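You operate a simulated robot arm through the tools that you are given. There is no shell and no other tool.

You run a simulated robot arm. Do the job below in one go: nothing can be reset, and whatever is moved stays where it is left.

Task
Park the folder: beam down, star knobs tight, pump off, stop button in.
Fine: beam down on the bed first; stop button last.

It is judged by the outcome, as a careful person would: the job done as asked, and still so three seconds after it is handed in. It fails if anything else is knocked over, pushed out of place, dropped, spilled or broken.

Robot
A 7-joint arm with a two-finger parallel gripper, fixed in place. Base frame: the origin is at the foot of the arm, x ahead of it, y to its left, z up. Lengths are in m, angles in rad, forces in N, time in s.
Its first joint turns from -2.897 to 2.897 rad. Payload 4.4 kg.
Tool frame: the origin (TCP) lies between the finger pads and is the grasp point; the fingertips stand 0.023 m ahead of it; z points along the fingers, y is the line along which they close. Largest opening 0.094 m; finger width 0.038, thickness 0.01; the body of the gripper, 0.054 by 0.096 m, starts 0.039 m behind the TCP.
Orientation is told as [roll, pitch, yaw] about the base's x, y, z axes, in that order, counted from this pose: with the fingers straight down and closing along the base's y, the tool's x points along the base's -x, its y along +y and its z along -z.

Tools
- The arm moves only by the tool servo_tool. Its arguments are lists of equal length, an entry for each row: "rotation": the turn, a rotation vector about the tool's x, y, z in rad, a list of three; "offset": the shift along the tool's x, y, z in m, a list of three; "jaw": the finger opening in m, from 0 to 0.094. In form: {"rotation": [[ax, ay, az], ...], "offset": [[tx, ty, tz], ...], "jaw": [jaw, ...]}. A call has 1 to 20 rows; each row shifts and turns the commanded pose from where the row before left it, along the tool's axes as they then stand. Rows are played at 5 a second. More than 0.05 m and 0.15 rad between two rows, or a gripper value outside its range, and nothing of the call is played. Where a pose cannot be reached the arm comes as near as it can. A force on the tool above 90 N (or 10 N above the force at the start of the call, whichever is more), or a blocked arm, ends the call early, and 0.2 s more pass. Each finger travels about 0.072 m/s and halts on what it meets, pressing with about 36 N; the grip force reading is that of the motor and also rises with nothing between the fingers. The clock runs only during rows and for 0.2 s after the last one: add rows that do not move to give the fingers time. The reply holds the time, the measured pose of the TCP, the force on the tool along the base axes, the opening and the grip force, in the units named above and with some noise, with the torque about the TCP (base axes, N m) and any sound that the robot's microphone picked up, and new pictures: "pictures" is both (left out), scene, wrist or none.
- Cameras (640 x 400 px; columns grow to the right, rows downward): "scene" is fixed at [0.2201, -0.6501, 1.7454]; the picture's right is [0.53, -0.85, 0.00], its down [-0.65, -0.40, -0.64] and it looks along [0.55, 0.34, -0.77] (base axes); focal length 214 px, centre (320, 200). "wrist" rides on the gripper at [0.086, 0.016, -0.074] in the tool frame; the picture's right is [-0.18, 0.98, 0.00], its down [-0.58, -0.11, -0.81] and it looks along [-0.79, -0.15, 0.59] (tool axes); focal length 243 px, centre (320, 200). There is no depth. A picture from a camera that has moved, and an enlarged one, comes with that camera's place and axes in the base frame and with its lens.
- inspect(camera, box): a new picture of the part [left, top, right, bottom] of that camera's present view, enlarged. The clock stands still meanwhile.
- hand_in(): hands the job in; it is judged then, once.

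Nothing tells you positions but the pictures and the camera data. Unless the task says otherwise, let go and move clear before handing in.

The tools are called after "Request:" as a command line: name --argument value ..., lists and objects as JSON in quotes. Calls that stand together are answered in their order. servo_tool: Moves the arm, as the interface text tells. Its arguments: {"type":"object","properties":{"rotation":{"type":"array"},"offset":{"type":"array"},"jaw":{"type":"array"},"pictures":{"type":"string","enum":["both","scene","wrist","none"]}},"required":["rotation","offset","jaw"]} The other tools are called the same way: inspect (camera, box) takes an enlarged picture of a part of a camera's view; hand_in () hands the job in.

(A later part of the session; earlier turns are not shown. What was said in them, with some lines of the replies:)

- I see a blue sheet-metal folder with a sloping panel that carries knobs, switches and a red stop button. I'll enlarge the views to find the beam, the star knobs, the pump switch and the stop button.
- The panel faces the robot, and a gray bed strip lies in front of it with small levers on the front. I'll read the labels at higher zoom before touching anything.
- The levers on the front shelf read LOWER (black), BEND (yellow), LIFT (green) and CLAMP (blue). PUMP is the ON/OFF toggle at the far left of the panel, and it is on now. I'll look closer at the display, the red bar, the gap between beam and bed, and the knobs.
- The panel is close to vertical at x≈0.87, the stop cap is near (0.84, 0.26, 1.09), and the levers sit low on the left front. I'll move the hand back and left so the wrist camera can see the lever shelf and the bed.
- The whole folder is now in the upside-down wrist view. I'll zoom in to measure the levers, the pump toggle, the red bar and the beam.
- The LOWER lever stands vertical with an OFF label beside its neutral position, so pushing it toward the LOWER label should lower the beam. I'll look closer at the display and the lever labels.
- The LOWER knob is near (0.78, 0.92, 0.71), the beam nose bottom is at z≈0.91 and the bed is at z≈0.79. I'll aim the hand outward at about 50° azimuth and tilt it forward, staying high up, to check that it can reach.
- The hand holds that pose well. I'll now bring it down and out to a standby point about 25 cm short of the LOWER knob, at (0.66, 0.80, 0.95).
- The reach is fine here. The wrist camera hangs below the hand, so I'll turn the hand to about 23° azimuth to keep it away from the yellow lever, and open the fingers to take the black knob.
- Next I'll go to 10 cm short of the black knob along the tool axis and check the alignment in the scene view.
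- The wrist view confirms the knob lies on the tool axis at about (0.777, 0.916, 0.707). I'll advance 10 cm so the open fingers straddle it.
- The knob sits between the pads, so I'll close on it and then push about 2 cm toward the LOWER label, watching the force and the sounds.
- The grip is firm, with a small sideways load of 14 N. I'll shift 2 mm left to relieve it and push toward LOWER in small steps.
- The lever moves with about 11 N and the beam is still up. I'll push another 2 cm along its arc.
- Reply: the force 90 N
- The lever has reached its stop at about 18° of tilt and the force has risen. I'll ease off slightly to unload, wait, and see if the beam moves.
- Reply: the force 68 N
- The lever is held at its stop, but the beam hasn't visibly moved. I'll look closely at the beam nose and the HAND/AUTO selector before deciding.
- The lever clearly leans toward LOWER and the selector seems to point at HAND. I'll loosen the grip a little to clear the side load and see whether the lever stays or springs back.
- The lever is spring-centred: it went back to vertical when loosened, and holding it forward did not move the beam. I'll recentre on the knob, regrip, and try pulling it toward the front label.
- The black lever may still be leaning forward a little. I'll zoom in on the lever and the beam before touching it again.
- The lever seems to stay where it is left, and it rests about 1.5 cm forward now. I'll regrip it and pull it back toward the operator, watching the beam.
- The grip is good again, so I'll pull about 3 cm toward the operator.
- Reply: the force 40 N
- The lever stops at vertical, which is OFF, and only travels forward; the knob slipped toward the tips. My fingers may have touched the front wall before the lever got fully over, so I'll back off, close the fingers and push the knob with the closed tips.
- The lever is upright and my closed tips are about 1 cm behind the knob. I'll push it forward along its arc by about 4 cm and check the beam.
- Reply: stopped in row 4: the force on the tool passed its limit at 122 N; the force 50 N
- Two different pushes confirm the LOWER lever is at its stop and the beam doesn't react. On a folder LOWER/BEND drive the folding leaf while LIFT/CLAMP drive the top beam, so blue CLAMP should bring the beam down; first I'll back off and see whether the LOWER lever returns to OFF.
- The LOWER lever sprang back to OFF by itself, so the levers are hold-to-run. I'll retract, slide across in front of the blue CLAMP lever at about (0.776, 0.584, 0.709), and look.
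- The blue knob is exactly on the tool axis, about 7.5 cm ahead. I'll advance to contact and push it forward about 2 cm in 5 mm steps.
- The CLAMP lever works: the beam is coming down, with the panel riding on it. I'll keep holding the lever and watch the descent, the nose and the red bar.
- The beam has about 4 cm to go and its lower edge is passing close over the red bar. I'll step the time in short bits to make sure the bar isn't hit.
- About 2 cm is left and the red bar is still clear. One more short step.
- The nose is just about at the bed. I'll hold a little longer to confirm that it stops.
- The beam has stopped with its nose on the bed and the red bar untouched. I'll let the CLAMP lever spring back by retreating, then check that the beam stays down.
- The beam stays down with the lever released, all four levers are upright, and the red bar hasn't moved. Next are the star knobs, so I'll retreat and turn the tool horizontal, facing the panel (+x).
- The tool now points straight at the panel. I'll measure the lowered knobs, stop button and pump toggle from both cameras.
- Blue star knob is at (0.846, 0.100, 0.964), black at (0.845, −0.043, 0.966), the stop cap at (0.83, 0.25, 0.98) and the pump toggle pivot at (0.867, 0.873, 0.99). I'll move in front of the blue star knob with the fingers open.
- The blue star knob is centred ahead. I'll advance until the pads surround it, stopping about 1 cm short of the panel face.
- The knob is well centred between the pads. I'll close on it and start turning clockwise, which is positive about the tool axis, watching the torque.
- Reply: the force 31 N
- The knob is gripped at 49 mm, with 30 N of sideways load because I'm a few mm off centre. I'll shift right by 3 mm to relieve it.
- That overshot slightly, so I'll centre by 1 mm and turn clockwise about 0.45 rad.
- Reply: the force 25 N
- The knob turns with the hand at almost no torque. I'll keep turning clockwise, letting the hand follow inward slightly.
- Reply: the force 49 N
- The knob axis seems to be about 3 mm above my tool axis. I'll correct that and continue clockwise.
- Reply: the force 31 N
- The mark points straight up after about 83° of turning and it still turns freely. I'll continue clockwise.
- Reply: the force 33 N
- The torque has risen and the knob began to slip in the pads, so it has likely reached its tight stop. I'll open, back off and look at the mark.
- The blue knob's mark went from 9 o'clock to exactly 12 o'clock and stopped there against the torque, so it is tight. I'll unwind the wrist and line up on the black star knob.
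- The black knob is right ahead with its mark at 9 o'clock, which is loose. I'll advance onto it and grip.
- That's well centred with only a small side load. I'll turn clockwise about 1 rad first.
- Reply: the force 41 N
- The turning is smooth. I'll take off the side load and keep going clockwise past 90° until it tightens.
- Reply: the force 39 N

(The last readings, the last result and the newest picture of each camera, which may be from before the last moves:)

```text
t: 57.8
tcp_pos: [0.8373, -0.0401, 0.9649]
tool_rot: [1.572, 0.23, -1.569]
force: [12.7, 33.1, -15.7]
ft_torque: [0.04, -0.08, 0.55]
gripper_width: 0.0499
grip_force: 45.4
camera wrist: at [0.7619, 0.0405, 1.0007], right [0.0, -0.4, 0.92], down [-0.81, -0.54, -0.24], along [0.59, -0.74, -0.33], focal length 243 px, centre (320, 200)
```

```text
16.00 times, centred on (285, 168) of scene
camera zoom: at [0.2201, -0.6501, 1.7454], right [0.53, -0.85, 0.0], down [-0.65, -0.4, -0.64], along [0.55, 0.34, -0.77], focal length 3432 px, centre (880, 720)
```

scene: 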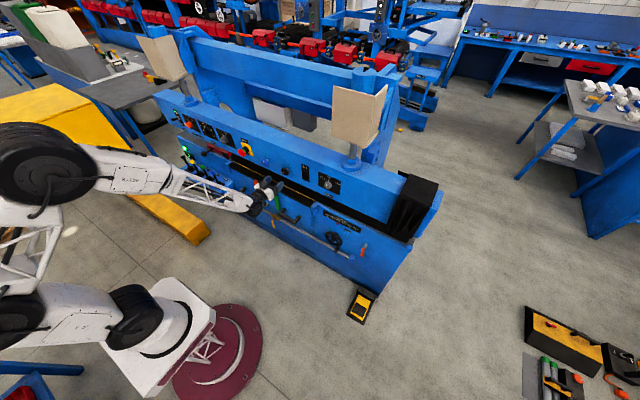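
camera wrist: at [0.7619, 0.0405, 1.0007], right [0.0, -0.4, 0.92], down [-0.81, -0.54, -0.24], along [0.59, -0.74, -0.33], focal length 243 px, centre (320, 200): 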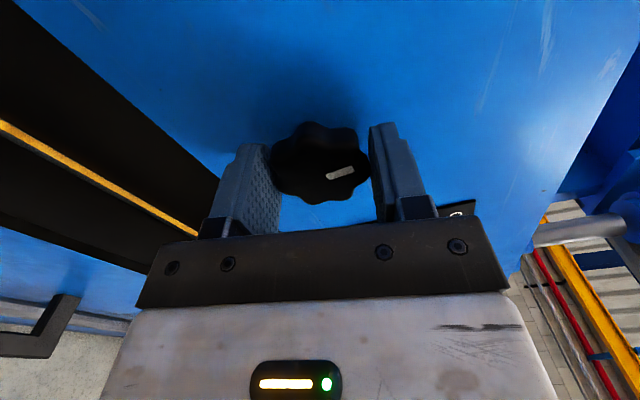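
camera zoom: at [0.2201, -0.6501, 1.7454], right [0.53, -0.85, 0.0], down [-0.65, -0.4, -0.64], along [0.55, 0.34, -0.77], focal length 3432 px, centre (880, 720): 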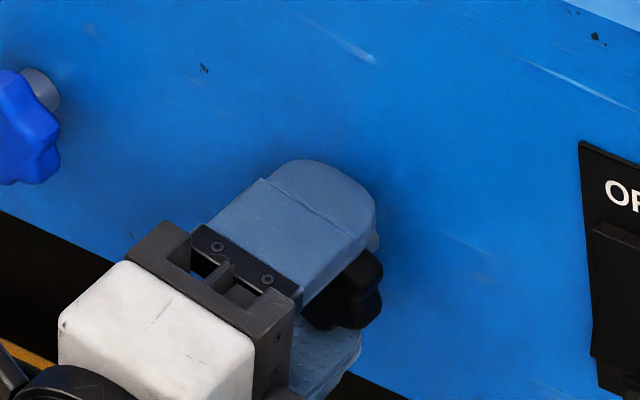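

There's no resistance yet at about 103° and the mark hasn't slipped in the grip, so the black knob is looser than the blue one was. I'll keep turning.

Request:
servo_tool --rotation '[[0, 0, 0], [0, 0, 0.1], [0, 0, 0.1], [0, 0, 0.1], [0, 0, 0.1], [0, 0, 0]]' --offset '[[0.001, -0.0015, 0], [0, 0, 0], [0, 0, 0], [0, 0, 0], [0, 0, 0], [0, 0, 0]]' --jaw '[0.032, 0.032, 0.032, 0.032, 0.032, 0.032]' --pictures "wrist"

Request:
inspect --camera "wrist" --box '[240, 90, 400, 230]'

```text
t: 59.2
tcp_pos: [0.8362, -0.0393, 0.9662]
tool_rot: [1.573, 0.631, -1.57]
force: [-1.0, -7.6, 18.1]
ft_torque: [-0.67, -0.28, -0.18]
gripper_width: 0.0496
grip_force: 44.9
camera wrist: at [0.7614, 0.0207, 1.0293], right [0.0, -0.73, 0.69], down [-0.81, -0.41, -0.43], along [0.59, -0.55, -0.59], focal length 243 px, centre (320, 200)
```

wrist: 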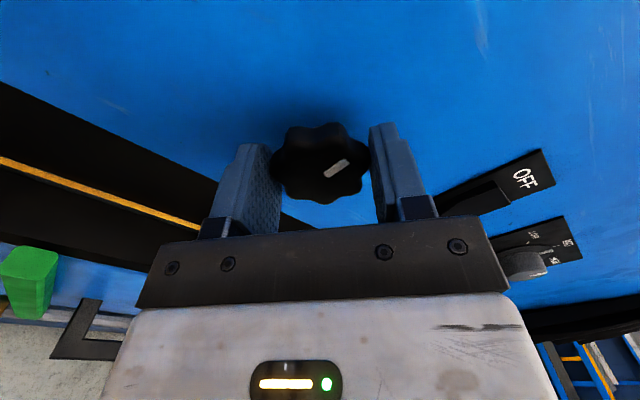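

```text
2.86 times, centred on (320, 160) of wrist
camera zoom: at [0.7614, 0.0207, 1.0293], right [0.0, -0.73, 0.69], down [-0.81, -0.41, -0.43], along [0.59, -0.55, -0.59], focal length 693 px, centre (320, 314)
```

zoom: 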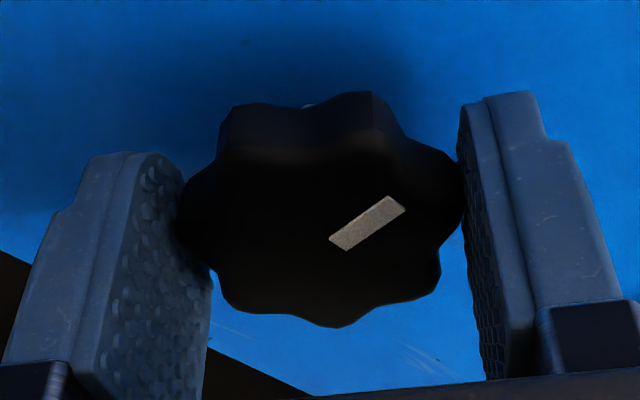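

The torque rose to 0.67 Nm and the knob slipped a bit in the pads, so the black knob is at its tight stop as well. I'll release and compare both marks.

Request:
servo_tool --rotation '[[0, 0, 0], [0, 0, 0], [0, 0, 0], [0, 0, 0], [0, 0, 0]]' --offset '[[0, 0, 0], [0, 0, 0], [0, 0, -0.04], [0, 0, -0.045], [0, 0, 0]]' --jaw '[0.07, 0.07, 0.07, 0.07, 0.07]'

Request:
inspect --camera "scene" --box '[255, 150, 305, 180]'

Request:
inspect --camera "wrist" --box '[160, 0, 480, 200]'

```text
t: 60.4
tcp_pos: [0.7495, -0.039, 0.9639]
tool_rot: [1.57, 0.63, -1.569]
force: [0.4, -0.2, 0.0]
ft_torque: [0.01, -0.01, 0.02]
gripper_width: 0.0699
grip_force: 0.1
camera wrist: at [0.674, 0.0213, 1.0282], right [0.0, -0.73, 0.69], down [-0.81, -0.41, -0.43], along [0.59, -0.55, -0.59], focal length 243 px, centre (320, 200)
```

scene: 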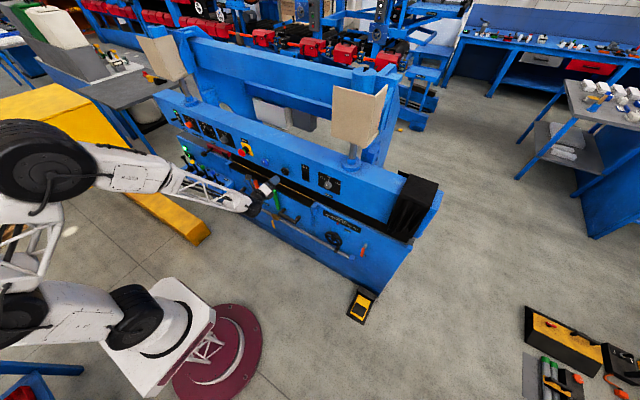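
wrist: 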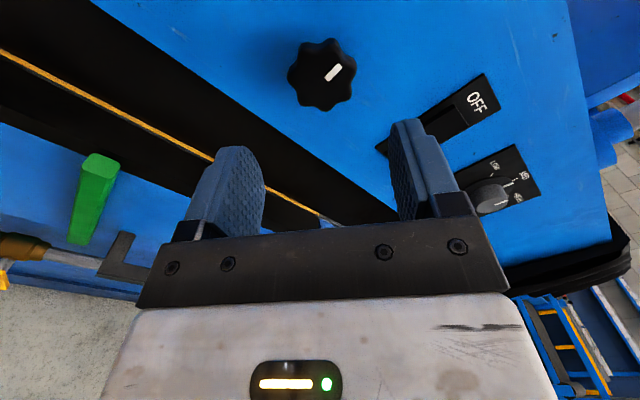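

```text
12.80 times, centred on (280, 165) of scene
camera zoom: at [0.2201, -0.6501, 1.7454], right [0.53, -0.85, 0.0], down [-0.65, -0.4, -0.64], along [0.55, 0.34, -0.77], focal length 2745 px, centre (832, 648)
```

zoom: 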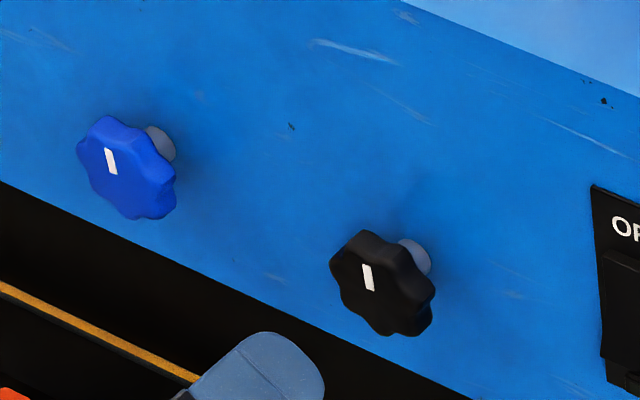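

```text
2.00 times, centred on (320, 100) of wrist
camera zoom: at [0.674, 0.0213, 1.0282], right [0.0, -0.73, 0.69], down [-0.81, -0.41, -0.43], along [0.59, -0.55, -0.59], focal length 485 px, centre (320, 400)
```

zoom: 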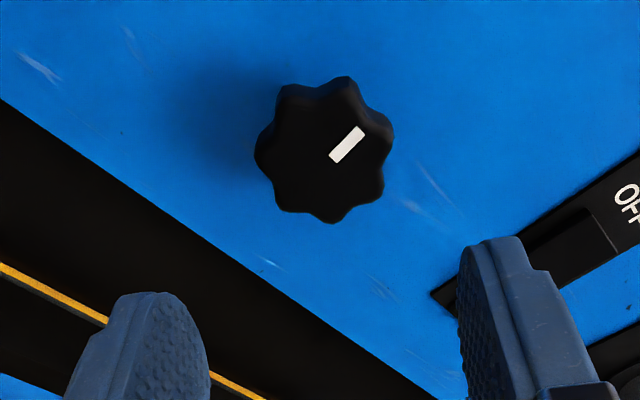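

Both star-knob marks now point to 12 o'clock at their stops, so they are tight. Next is the pump: I'll square the wrist, close the fingers and travel left, well clear of the panel, to the pump toggle.

Request:
servo_tool --rotation '[[0, 0, 0], [0, 0, 0], [0, 0, 0], [0, 0, -0.126], [0, 0, -0.126], [0, 0, -0.126], [0, 0, -0.126], [0, 0, -0.126], [0, 0, 0]]' --offset '[[0, 0, -0.0433], [0, 0, -0.0433], [0, 0, -0.0433], [0, 0, 0], [0, 0, 0], [0, 0, 0], [0, 0, 0], [0, 0, 0], [0, 0, 0]]' --jaw '[0.05, 0.03, 0, 0, 0, 0, 0, 0, 0]' --pictures "none"

Request:
servo_tool --rotation '[[0, 0, 0], [0, 0, 0], [0, 0, 0], [0, 0, 0], [0, 0, 0], [0, 0, 0], [0, 0, 0], [0, 0, 0], [0, 0, 0], [0, 0, 0], [0, 0, 0], [0, 0, 0], [0, 0, 0], [0, 0, 0], [0, 0, 0]]' --offset '[[0.0462, 0.007, 0], [0.0462, 0.007, 0], [0.0462, 0.007, 0], [0.0462, 0.007, 0], [0.0462, 0.007, 0], [0.0462, 0.007, 0], [0.0462, 0.007, 0], [0.0462, 0.007, 0], [0.0462, 0.007, 0], [0.0462, 0.007, 0], [0.0462, 0.007, 0], [0.0462, 0.007, 0], [0.0462, 0.007, 0], [0.0462, 0.007, 0], [0, 0, 0]]' --jaw '[0, 0, 0, 0, 0, 0, 0, 0, 0, 0, 0, 0, 0, 0, 0]'

```text
t: 62.4
tcp_pos: [0.6203, -0.0399, 0.963]
tool_rot: [1.57, -0.003, -1.569]
force: [0.5, -0.7, -0.5]
ft_torque: [-0.01, 0.0, 0.01]
gripper_width: 0.0002
grip_force: 35.7
```

```text
t: 65.6
tcp_pos: [0.6205, 0.6062, 1.06]
tool_rot: [1.569, 0.0, -1.569]
force: [0.5, -0.3, -0.3]
ft_torque: [0.0, -0.02, 0.0]
gripper_width: 0.0001
grip_force: 36.1
camera wrist: at [0.546, 0.6926, 1.0763], right [0.0, -0.18, 0.98], down [-0.81, -0.58, -0.11], along [0.59, -0.79, -0.15], focal length 243 px, centre (320, 200)
```

scene: 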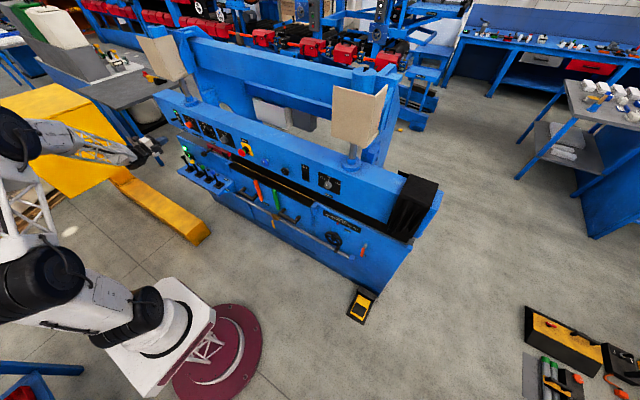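
wrist: 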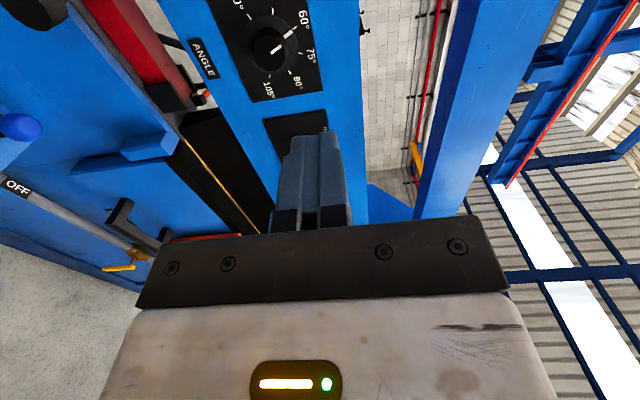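

I'll turn the tool about 29° outward toward the pump toggle and move to a point about 10 cm short of it and a bit above.

Request:
servo_tool --rotation '[[0, 0.125, 0], [0, 0.125, 0], [0, 0.125, 0], [0, 0.125, 0], [0, 0, 0], [0, 0, 0], [0, 0, 0], [0, 0, 0], [0, 0, 0], [0, 0, 0]]' --offset '[[0, 0, 0], [0, 0, 0], [0, 0, 0], [0, 0, 0], [0.0228, -0.002, 0.0351], [0.0228, -0.002, 0.0351], [0.0228, -0.002, 0.0351], [0.0228, -0.002, 0.0351], [0.0228, -0.002, 0.0351], [0, 0, 0]]' --jaw '[0, 0, 0, 0, 0, 0, 0, 0, 0, 0]'

Request:
inspect --camera "scene" --box '[140, 90, 220, 150]'

Request:
inspect --camera "wrist" --box '[160, 0, 480, 220]'

```text
t: 67.8
tcp_pos: [0.7193, 0.7924, 1.051]
tool_rot: [1.568, -0.001, -1.069]
force: [0.5, 0.2, -0.6]
ft_torque: [-0.02, 0.02, 0.0]
gripper_width: 0.0
grip_force: 36.2
camera wrist: at [0.6113, 0.832, 1.0673], right [0.09, -0.16, 0.98], down [-0.43, -0.9, -0.11], along [0.9, -0.41, -0.15], focal length 243 px, centre (320, 200)
```

scene: 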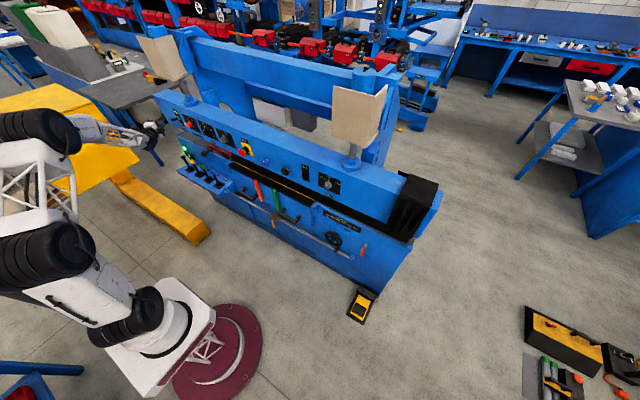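
wrist: 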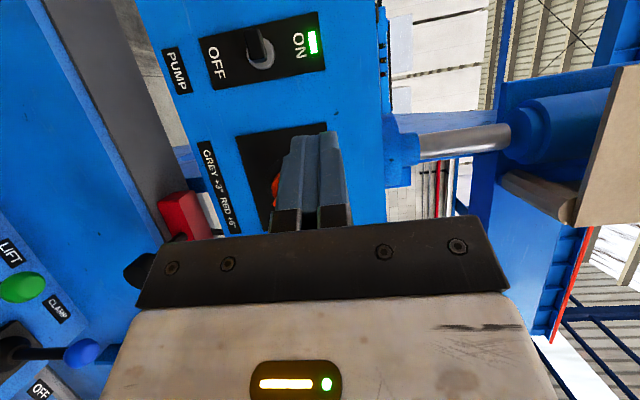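

```text
6.67 times, centred on (180, 120) of scene
camera zoom: at [0.2201, -0.6501, 1.7454], right [0.53, -0.85, 0.0], down [-0.65, -0.4, -0.64], along [0.55, 0.34, -0.77], focal length 1430 px, centre (1253, 733)
```

zoom: 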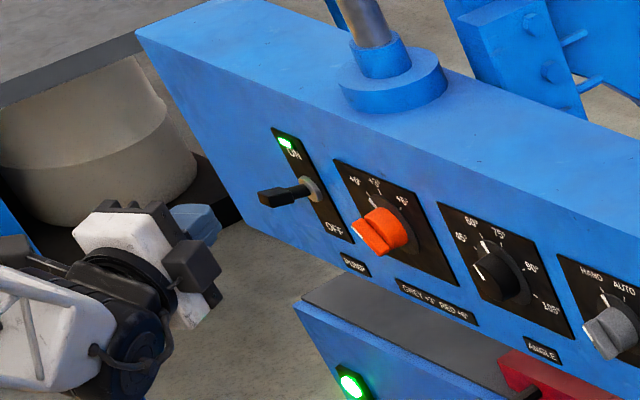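

```text
1.82 times, centred on (320, 110) of wrist
camera zoom: at [0.6113, 0.832, 1.0673], right [0.09, -0.16, 0.98], down [-0.43, -0.9, -0.11], along [0.9, -0.41, -0.15], focal length 441 px, centre (320, 364)
```

zoom: 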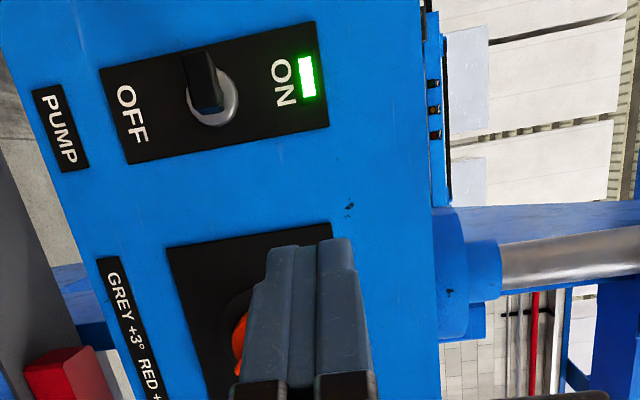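

The toggle paddle runs from the pivot at (0.868, 0.871, 0.991) to the tip at (0.828, 0.877, 1.0), tilted up to ON. I'll move the closed fingers to about 3.5 cm above it.

Request:
servo_tool --rotation '[[0, 0, 0], [0, 0, 0], [0, 0, 0], [0, 0, 0]]' --offset '[[0.0068, -0.0037, 0.0409], [0.0068, -0.0037, 0.0409], [0.0068, -0.0037, 0.0409], [0, 0, 0]]' --jaw '[0, 0, 0, 0]'

Request:
inspect --camera "scene" --box '[150, 95, 210, 140]'

Request:
inspect --camera "wrist" --box '[160, 40, 480, 240]'

```text
t: 68.8
tcp_pos: [0.8186, 0.8703, 1.0406]
tool_rot: [1.569, 0.001, -1.071]
force: [0.4, -0.2, 0.3]
ft_torque: [0.01, 0.0, -0.02]
gripper_width: 0.0
grip_force: 35.9
camera wrist: at [0.7115, 0.9102, 1.0569], right [0.09, -0.16, 0.98], down [-0.43, -0.9, -0.11], along [0.9, -0.41, -0.15], focal length 243 px, centre (320, 200)
```

scene: 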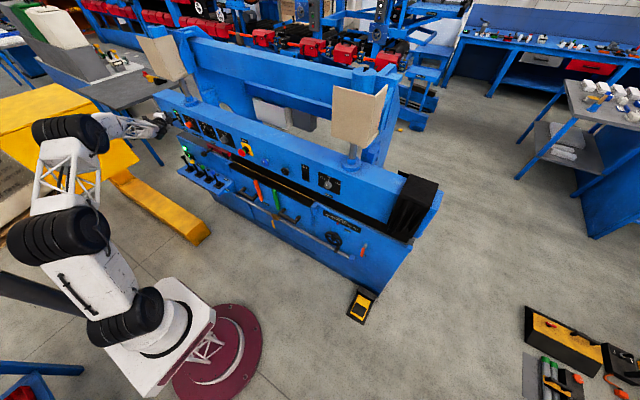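
wrist: 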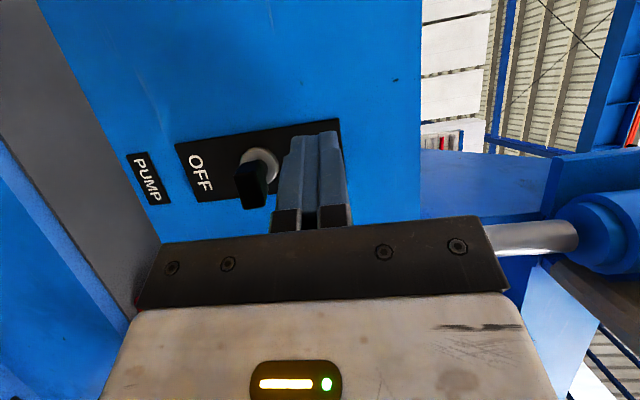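

```text
8.89 times, centred on (180, 118) of scene
camera zoom: at [0.2201, -0.6501, 1.7454], right [0.53, -0.85, 0.0], down [-0.65, -0.4, -0.64], along [0.55, 0.34, -0.77], focal length 1906 px, centre (1564, 933)
```

zoom: 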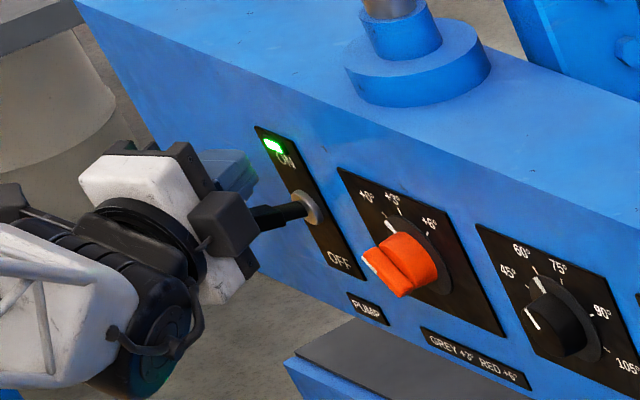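

```text
2.00 times, centred on (320, 140) of wrist
camera zoom: at [0.7115, 0.9102, 1.0569], right [0.09, -0.16, 0.98], down [-0.43, -0.9, -0.11], along [0.9, -0.41, -0.15], focal length 485 px, centre (320, 320)
```

zoom: 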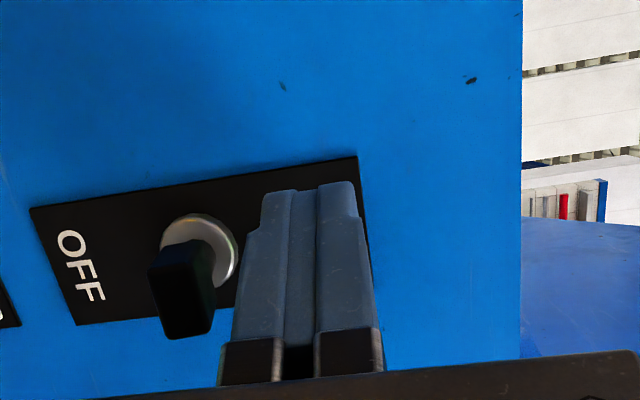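

The fingers are above the paddle. I'll press straight down in 1 cm steps, about 6 cm in all, to flip it to OFF.

Request:
servo_tool --rotation '[[0, 0, 0], [0, 0, 0], [0, 0, 0], [0, 0, 0], [0, 0, 0], [0, 0, 0], [0, 0, 0]]' --offset '[[0, -0.01, 0], [0, -0.01, 0], [0, -0.01, 0], [0, -0.01, 0], [0, -0.01, 0], [0, -0.01, 0], [0, 0, 0]]' --jaw '[0, 0, 0, 0, 0, 0, 0]'

Request:
inspect --camera "scene" --box '[150, 95, 210, 140]'

Request:
inspect --camera "wrist" --box '[160, 40, 480, 240]'

```text
t: 70.1
tcp_pos: [0.8198, 0.8677, 1.0042]
tool_rot: [1.589, 0.002, -1.07]
force: [0.1, 1.0, 8.5]
ft_torque: [0.04, -0.22, 0.01]
gripper_width: 0.0
grip_force: 36.0
stopped in row 6: the force on the tool passed its limit at 105 N (the readings are from after the stop); the commanded pose is now the measured one
camera wrist: at [0.7108, 0.9087, 1.0206], right [0.08, -0.17, 0.98], down [-0.43, -0.9, -0.12], along [0.9, -0.41, -0.14], focal length 243 px, centre (320, 200)
```

scene: 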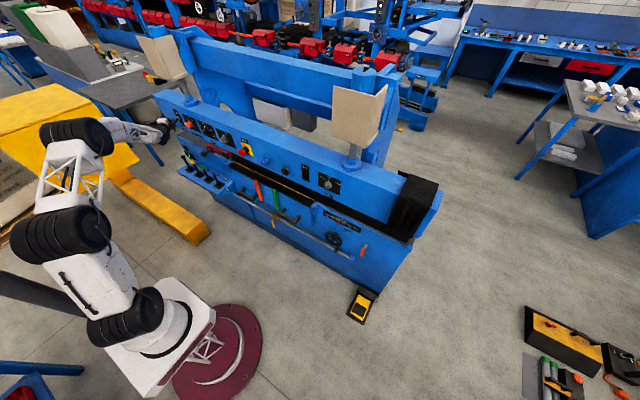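
wrist: 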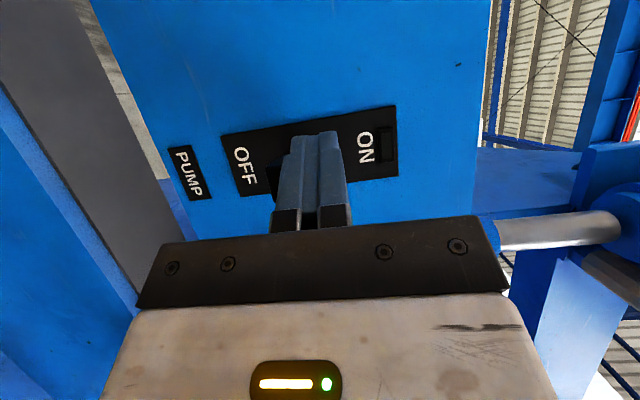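

```text
8.89 times, centred on (180, 118) of scene
camera zoom: at [0.2201, -0.6501, 1.7454], right [0.53, -0.85, 0.0], down [-0.65, -0.4, -0.64], along [0.55, 0.34, -0.77], focal length 1906 px, centre (1564, 933)
```

zoom: 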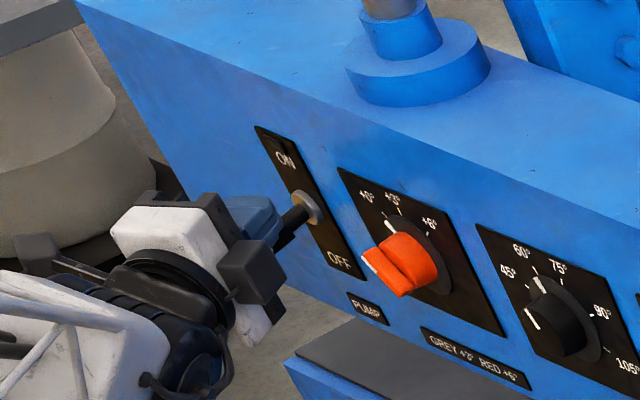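

```text
2.00 times, centred on (320, 140) of wrist
camera zoom: at [0.7108, 0.9087, 1.0206], right [0.08, -0.17, 0.98], down [-0.43, -0.9, -0.12], along [0.9, -0.41, -0.14], focal length 485 px, centre (320, 320)
```

zoom: 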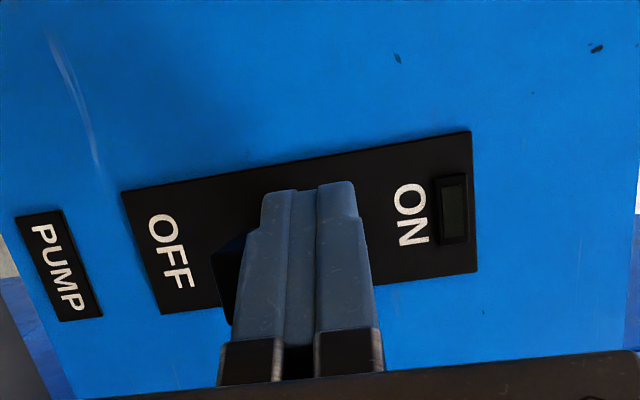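

The ON lamp has gone dark and the paddle points down, so the pump is off. I'll lift away and confirm.

Request:
servo_tool --rotation '[[0, 0, 0], [0, 0, 0], [0, 0, 0], [0, 0, 0], [0, 0, 0], [0, 0, 0]]' --offset '[[0, 0.02, 0], [0, 0.02, 0], [0, 0, -0.045], [0, 0, -0.045], [0, 0, -0.045], [0, 0, 0]]' --jaw '[0, 0, 0, 0, 0, 0]'

Request:
inspect --camera "scene" --box '[150, 95, 210, 140]'

Request:
inspect --camera "scene" --box '[170, 110, 330, 210]'

```text
t: 71.5
tcp_pos: [0.6972, 0.8054, 1.0428]
tool_rot: [1.584, 0.003, -1.07]
force: [0.1, 0.4, 0.5]
ft_torque: [-0.01, 0.0, 0.01]
gripper_width: 0.0001
grip_force: 35.9
camera wrist: at [0.5893, 0.8439, 1.0587], right [0.08, -0.17, 0.98], down [-0.43, -0.9, -0.12], along [0.9, -0.41, -0.14], focal length 243 px, centre (320, 200)
```

scene: 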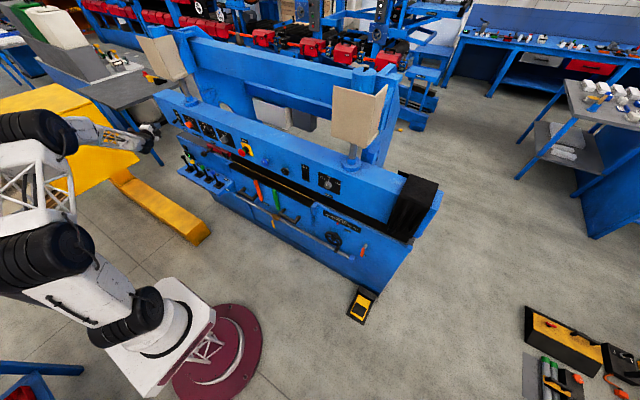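
wrist: 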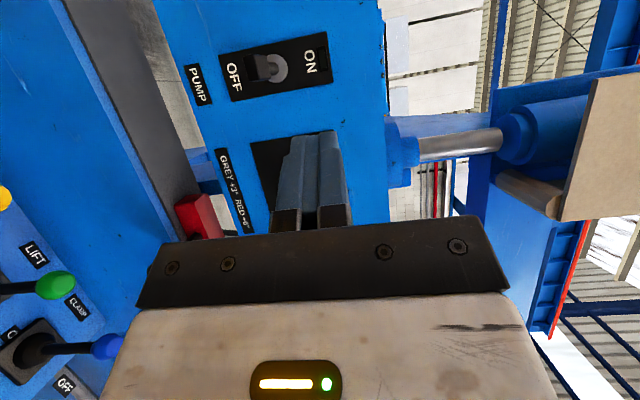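

```text
8.89 times, centred on (180, 118) of scene
camera zoom: at [0.2201, -0.6501, 1.7454], right [0.53, -0.85, 0.0], down [-0.65, -0.4, -0.64], along [0.55, 0.34, -0.77], focal length 1906 px, centre (1564, 933)
```

zoom: 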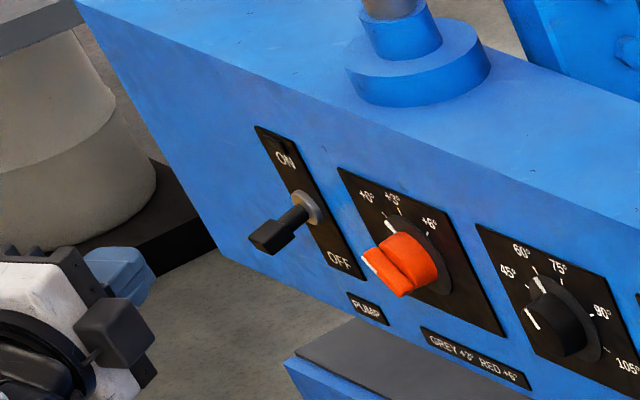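

```text
4.00 times, centred on (250, 160) of scene
camera zoom: at [0.2201, -0.6501, 1.7454], right [0.53, -0.85, 0.0], down [-0.65, -0.4, -0.64], along [0.55, 0.34, -0.77], focal length 858 px, centre (600, 360)
```

zoom: 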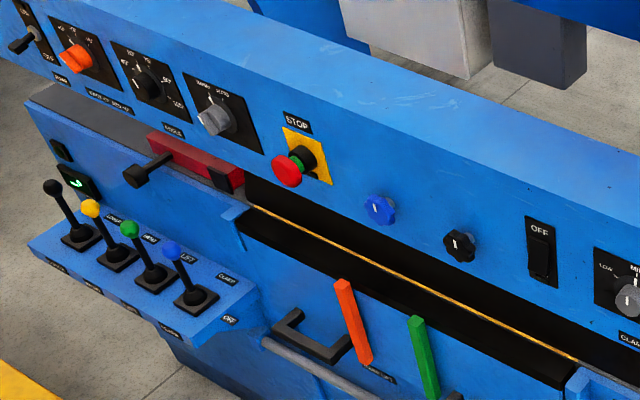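

The pump is off, with the toggle down and the lamp dark, and the beam is still down. The stop button comes last: I'll swing back to face the panel and line up in front of the red cap.

Request:
servo_tool --rotation '[[0, -0.125, 0], [0, -0.125, 0], [0, -0.125, 0], [0, -0.125, 0], [0, 0, 0], [0, 0, 0], [0, 0, 0], [0, 0, 0], [0, 0, 0], [0, 0, 0], [0, 0, 0], [0, 0, 0], [0, 0, 0], [0, 0, 0], [0, 0, 0], [0, 0, 0], [0, 0, 0]]' --offset '[[0, 0, 0], [0, 0, 0], [0, 0, 0], [0, 0, 0], [-0.0463, -0.0053, 0.0015], [-0.0463, -0.0053, 0.0015], [-0.0463, -0.0053, 0.0015], [-0.0463, -0.0053, 0.0015], [-0.0463, -0.0053, 0.0015], [-0.0463, -0.0053, 0.0015], [-0.0463, -0.0053, 0.0015], [-0.0463, -0.0053, 0.0015], [-0.0463, -0.0053, 0.0015], [-0.0463, -0.0053, 0.0015], [-0.0463, -0.0053, 0.0015], [-0.0463, -0.0053, 0.0015], [0, 0, 0]]' --jaw '[0, 0, 0, 0, 0, 0, 0, 0, 0, 0, 0, 0, 0, 0, 0, 0, 0]'

Request:
inspect --camera "wrist" --box '[160, 0, 480, 200]'

Request:
inspect --camera "scene" --box '[210, 130, 270, 175]'

```text
t: 75.1
tcp_pos: [0.7205, 0.251, 0.9695]
tool_rot: [1.582, 0.01, -1.571]
force: [-0.1, -0.8, -0.5]
ft_torque: [-0.01, -0.03, 0.01]
gripper_width: 0.0
grip_force: 36.0
camera wrist: at [0.6437, 0.3365, 0.9857], right [-0.01, -0.19, 0.98], down [-0.8, -0.58, -0.12], along [0.59, -0.79, -0.15], focal length 243 px, centre (320, 200)
```

scene: 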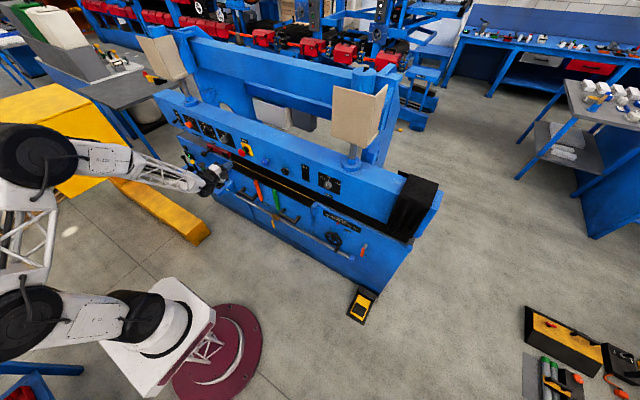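
wrist: 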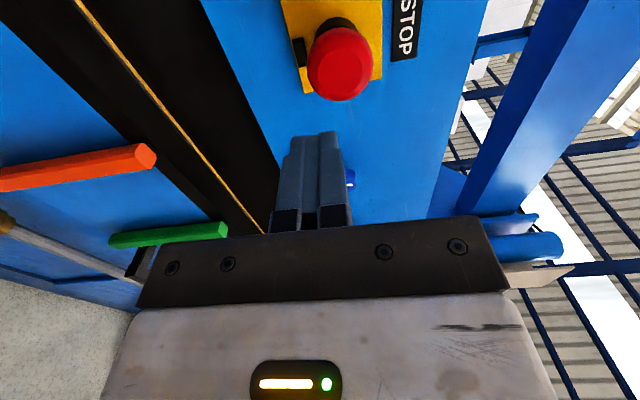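

```text
2.00 times, centred on (320, 100) of wrist
camera zoom: at [0.6437, 0.3365, 0.9857], right [-0.01, -0.19, 0.98], down [-0.8, -0.58, -0.12], along [0.59, -0.79, -0.15], focal length 485 px, centre (320, 400)
```

zoom: 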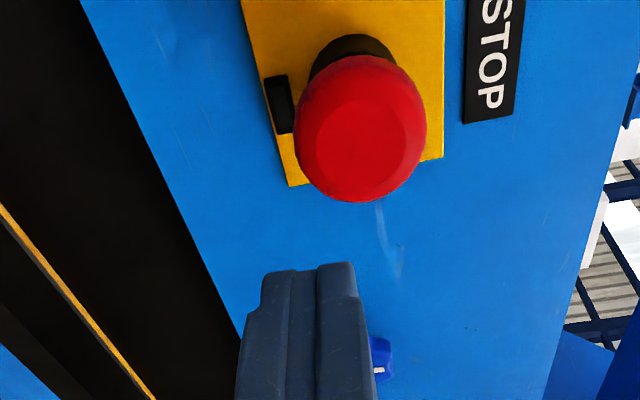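

```text
8.89 times, centred on (240, 152) of scene
camera zoom: at [0.2201, -0.6501, 1.7454], right [0.53, -0.85, 0.0], down [-0.65, -0.4, -0.64], along [0.55, 0.34, -0.77], focal length 1906 px, centre (1031, 622)
```

zoom: 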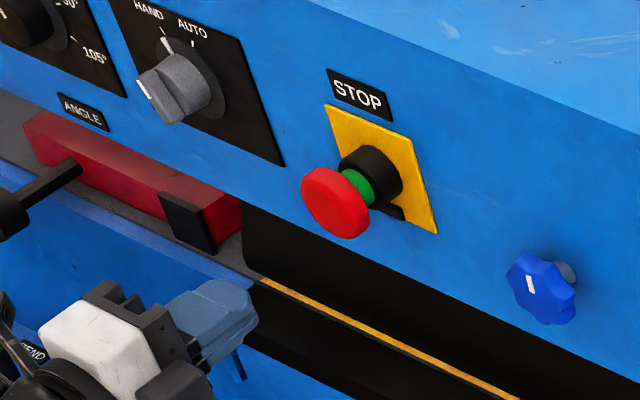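

The stop cap's face is near (0.825, 0.246, 0.985). I'll centre the closed tips on it and press in small steps.

Request:
servo_tool --rotation '[[0, 0, 0], [0, 0, 0], [0, 0, 0]]' --offset '[[-0.004, 0.0155, 0.04], [0, 0, 0.02], [0, 0, 0]]' --jaw '[0, 0, 0]'

Request:
inspect --camera "wrist" --box '[200, 20, 440, 220]'

Request:
inspect --camera "scene" --box '[210, 130, 270, 175]'

```text
t: 75.9
tcp_pos: [0.779, 0.2456, 0.9864]
tool_rot: [1.581, 0.01, -1.571]
force: [-0.1, -0.4, 0.0]
ft_torque: [0.01, 0.04, -0.04]
gripper_width: 0.0
grip_force: 36.1
camera wrist: at [0.7038, 0.3312, 1.0023], right [-0.01, -0.19, 0.98], down [-0.8, -0.58, -0.12], along [0.59, -0.79, -0.15], focal length 243 px, centre (320, 200)
```

scene: 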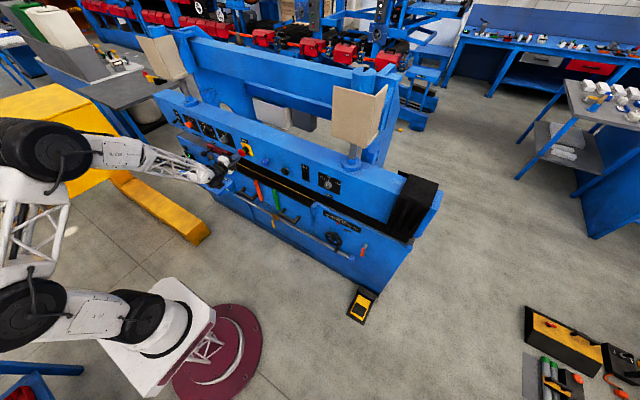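
wrist: 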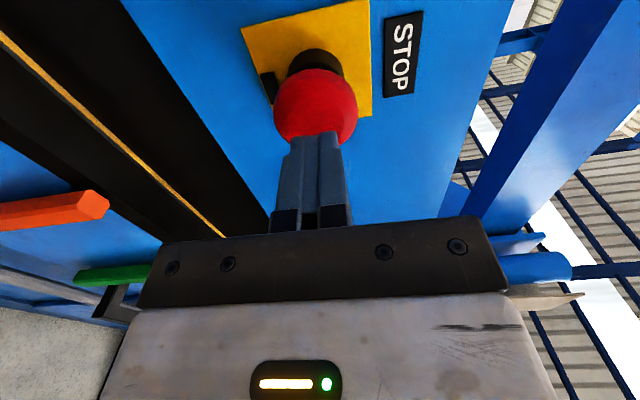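

```text
2.00 times, centred on (320, 120) of wrist
camera zoom: at [0.7038, 0.3312, 1.0023], right [-0.01, -0.19, 0.98], down [-0.8, -0.58, -0.12], along [0.59, -0.79, -0.15], focal length 485 px, centre (320, 360)
```

zoom: 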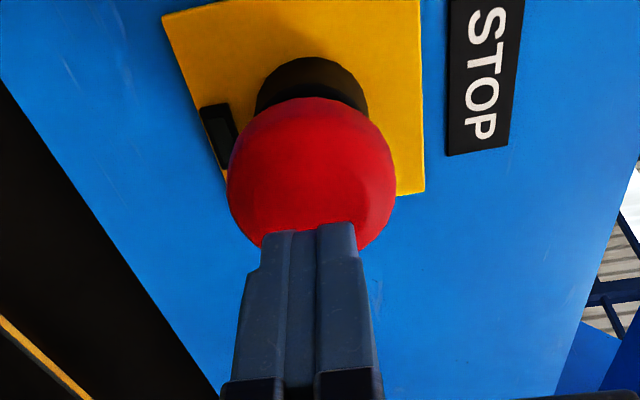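

```text
8.89 times, centred on (240, 152) of scene
camera zoom: at [0.2201, -0.6501, 1.7454], right [0.53, -0.85, 0.0], down [-0.65, -0.4, -0.64], along [0.55, 0.34, -0.77], focal length 1906 px, centre (1031, 622)
```

zoom: 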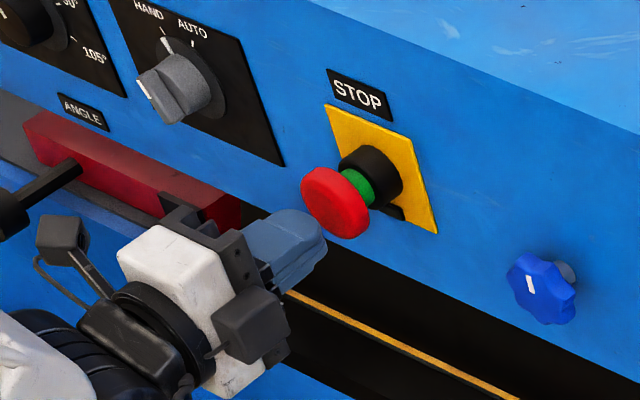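

The tips are centred on the cap. I'll press in 5 mm steps.

Request:
servo_tool --rotation '[[0, 0, 0], [0, 0, 0], [0, 0, 0], [0, 0, 0], [0, 0, 0], [0, 0, 0], [0, 0, 0]]' --offset '[[0, 0, 0.006], [0, 0, 0.005], [0, 0, 0.005], [0, 0, 0.005], [0, 0, 0.005], [0, 0, 0.004], [0, 0, 0]]' --jaw '[0, 0, 0, 0, 0, 0, 0]'

Request:
inspect --camera "scene" --box '[210, 130, 270, 175]'

```text
t: 77.5
tcp_pos: [0.8065, 0.2432, 0.9879]
tool_rot: [1.581, 0.009, -1.569]
force: [-49.2, -5.3, 13.1]
ft_torque: [0.11, -0.18, 0.19]
gripper_width: 0.0001
grip_force: 35.8
heard: click
stopped in row 7: the force on the tool passed its limit at 93 N (the readings are from after the stop); the commanded pose is now the measured one
camera wrist: at [0.731, 0.3291, 1.0047], right [-0.01, -0.19, 0.98], down [-0.8, -0.58, -0.12], along [0.59, -0.79, -0.15], focal length 243 px, centre (320, 200)
```

scene: 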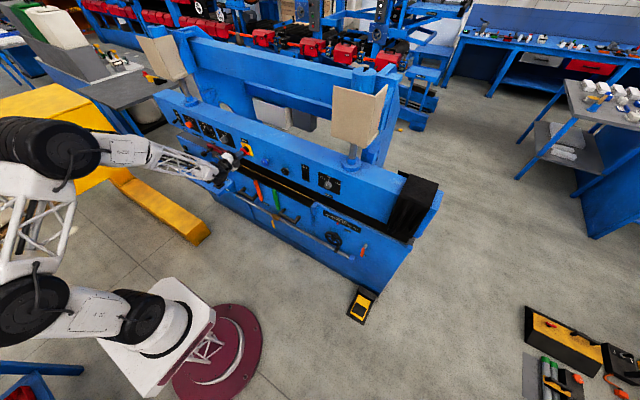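
wrist: 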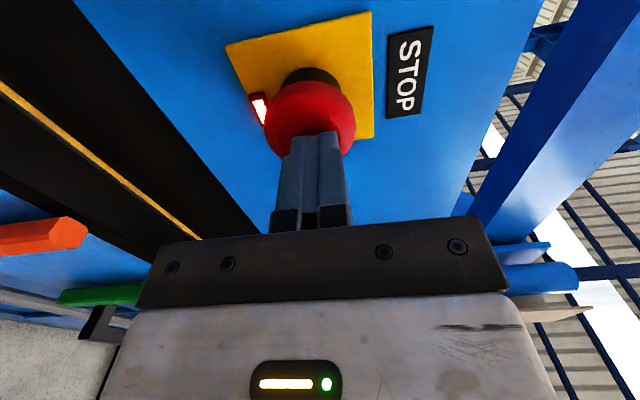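

```text
8.89 times, centred on (240, 152) of scene
camera zoom: at [0.2201, -0.6501, 1.7454], right [0.53, -0.85, 0.0], down [-0.65, -0.4, -0.64], along [0.55, 0.34, -0.77], focal length 1906 px, centre (1031, 622)
```

zoom: 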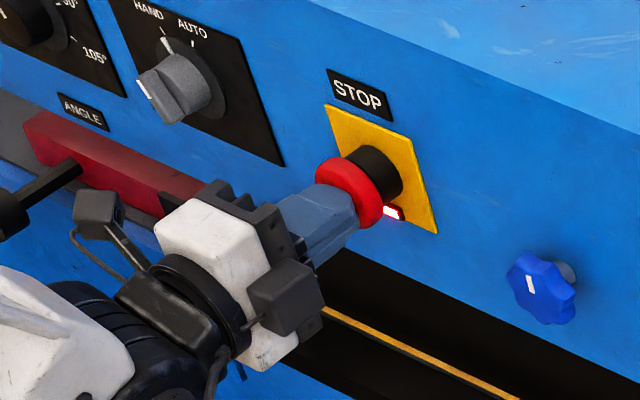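

I heard a click, the green ring is hidden and the small red lamp is lit, so the stop button is in. I'll back straight off and check that it stays latched.

Request:
servo_tool --rotation '[[0, 0, 0], [0, 0, 0], [0, 0, 0], [0, 0, 0], [0, 0, 0], [0, 0, 0]]' --offset '[[0, 0, -0.04], [0, 0, -0.045], [0, 0, -0.045], [0, 0, -0.045], [0, 0, -0.045], [0, 0, 0]]' --jaw '[0, 0, 0, 0, 0, 0]'

Request:
inspect --camera "scene" --box '[210, 130, 310, 190]'

Request:
inspect --camera "scene" --box '[150, 90, 250, 200]'

Request:
inspect --camera "scene" --box '[270, 120, 450, 280]'

```text
t: 78.9
tcp_pos: [0.592, 0.2417, 0.9862]
tool_rot: [1.582, 0.007, -1.57]
force: [-0.3, -0.8, 0.4]
ft_torque: [-0.03, 0.0, 0.0]
gripper_width: 0.0
grip_force: 35.9
camera wrist: at [0.5157, 0.3275, 1.0022], right [-0.01, -0.19, 0.98], down [-0.8, -0.58, -0.12], along [0.59, -0.79, -0.15], focal length 243 px, centre (320, 200)
```

scene: 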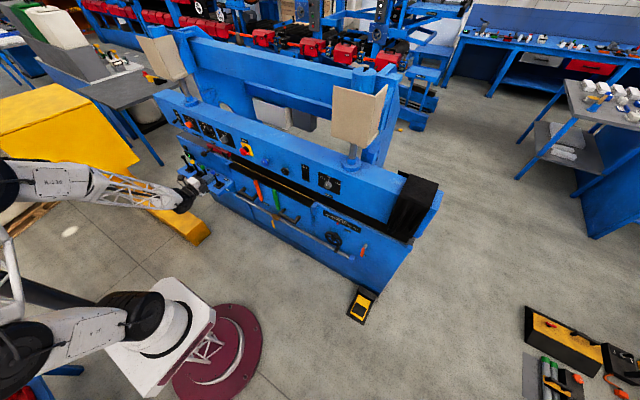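
wrist: 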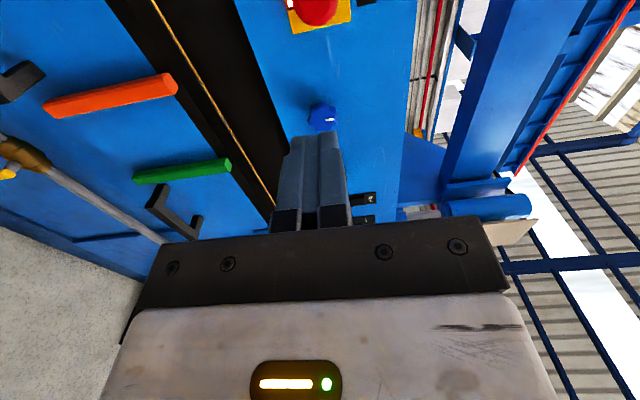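

```text
6.40 times, centred on (260, 160) of scene
camera zoom: at [0.2201, -0.6501, 1.7454], right [0.53, -0.85, 0.0], down [-0.65, -0.4, -0.64], along [0.55, 0.34, -0.77], focal length 1373 px, centre (704, 456)
```

zoom: 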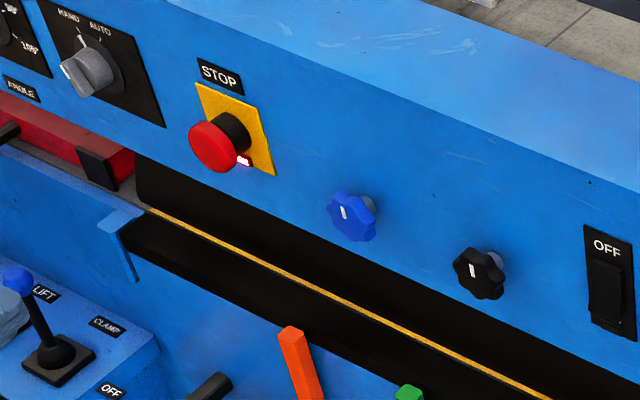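

```text
3.64 times, centred on (200, 145) of scene
camera zoom: at [0.2201, -0.6501, 1.7454], right [0.53, -0.85, 0.0], down [-0.65, -0.4, -0.64], along [0.55, 0.34, -0.77], focal length 780 px, centre (756, 400)
```

zoom: 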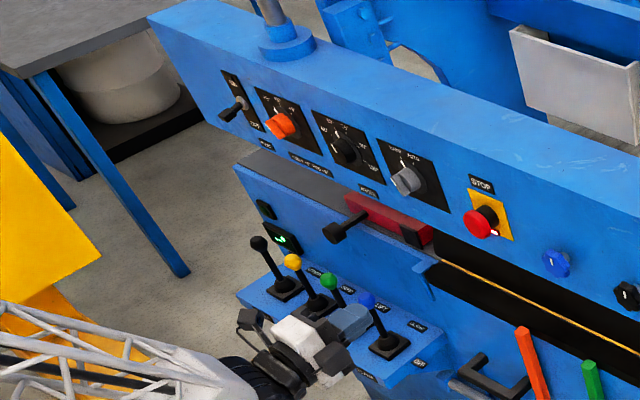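

```text
2.50 times, centred on (360, 200) of scene
camera zoom: at [0.2201, -0.6501, 1.7454], right [0.53, -0.85, 0.0], down [-0.65, -0.4, -0.64], along [0.55, 0.34, -0.77], focal length 536 px, centre (220, 200)
```

zoom: 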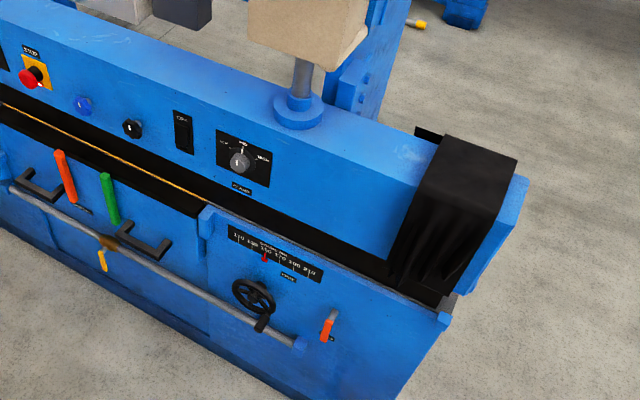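

Everything holds: the beam is on the bed, both star marks are at 12 o'clock, the pump is off and the stop is latched with its red lamp on. I'll back away further and do one last check before handing in.

Request:
servo_tool --rotation '[[0, 0, 0], [0, 0, 0], [0, 0, 0], [0, 0, 0], [0, 0, 0], [0, 0, 0]]' --offset '[[0, 0.02, -0.04], [0, 0.02, -0.04], [0, 0.02, -0.04], [0, 0, 0], [0, 0, 0], [0, 0, 0]]' --jaw '[0, 0, 0, 0, 0, 0]'

Request:
inspect --camera "scene" --box '[150, 90, 310, 190]'

```text
t: 80.3
tcp_pos: [0.4665, 0.2399, 1.0489]
tool_rot: [1.58, 0.011, -1.57]
force: [0.9, 0.0, -0.6]
ft_torque: [-0.01, -0.01, -0.02]
gripper_width: 0.0
grip_force: 36.4
camera wrist: at [0.3907, 0.3268, 1.0647], right [-0.01, -0.19, 0.98], down [-0.8, -0.58, -0.12], along [0.59, -0.79, -0.15], focal length 243 px, centre (320, 200)
```

scene: 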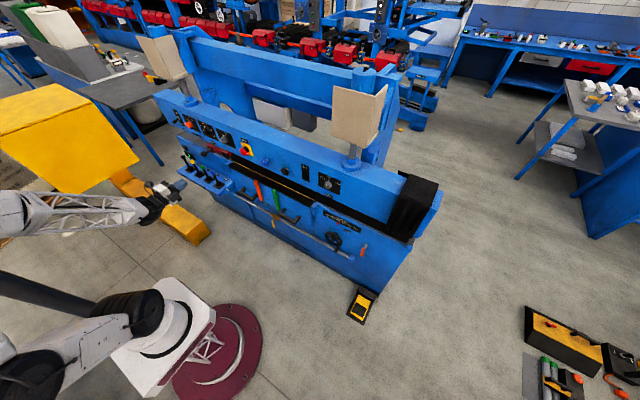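
wrist: 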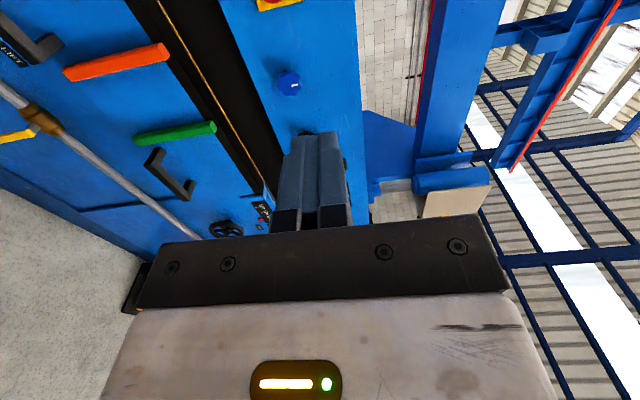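

```text
4.00 times, centred on (230, 140) of scene
camera zoom: at [0.2201, -0.6501, 1.7454], right [0.53, -0.85, 0.0], down [-0.65, -0.4, -0.64], along [0.55, 0.34, -0.77], focal length 858 px, centre (680, 440)
```

zoom: 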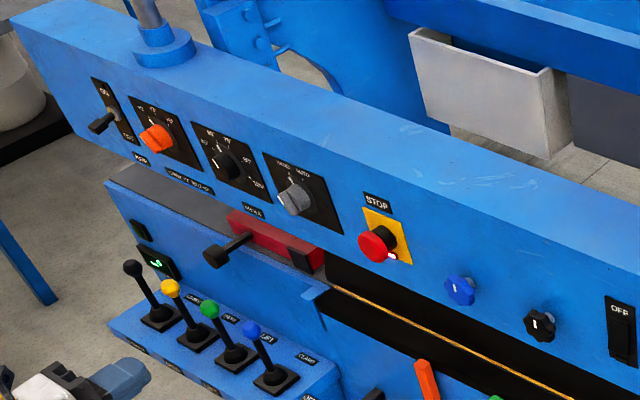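

The final view shows the beam on the bed, both star knobs tight at 12 o'clock, the pump toggle down with its lamp dark, and the stop button latched in. All the levers are back at OFF and the arm is clear, so I'm handing in.

Request:
hand_in

```text
The job is handed in.
```

The folder is parked, and I handed the job in with the arm clear of the machine. I did the steps in the order you asked:

- **Beam:** it is down on the bed. I used the blue CLAMP lever, and the beam stayed down when I let go of it.
- **Star knobs:** I turned the blue and black knobs clockwise until they stopped. Both marks now point to 12 o'clock.
- **Pump:** the toggle is at OFF and its lamp is dark.
- **Stop button:** I pressed it last. It clicked and stayed in, and its red lamp came on.

I tried the black LOWER lever first, and it did not move the beam. It sprang back to OFF, and all four levers are now upright. The red bar on the bed was not touched, and I saw nothing else knocked or shifted.
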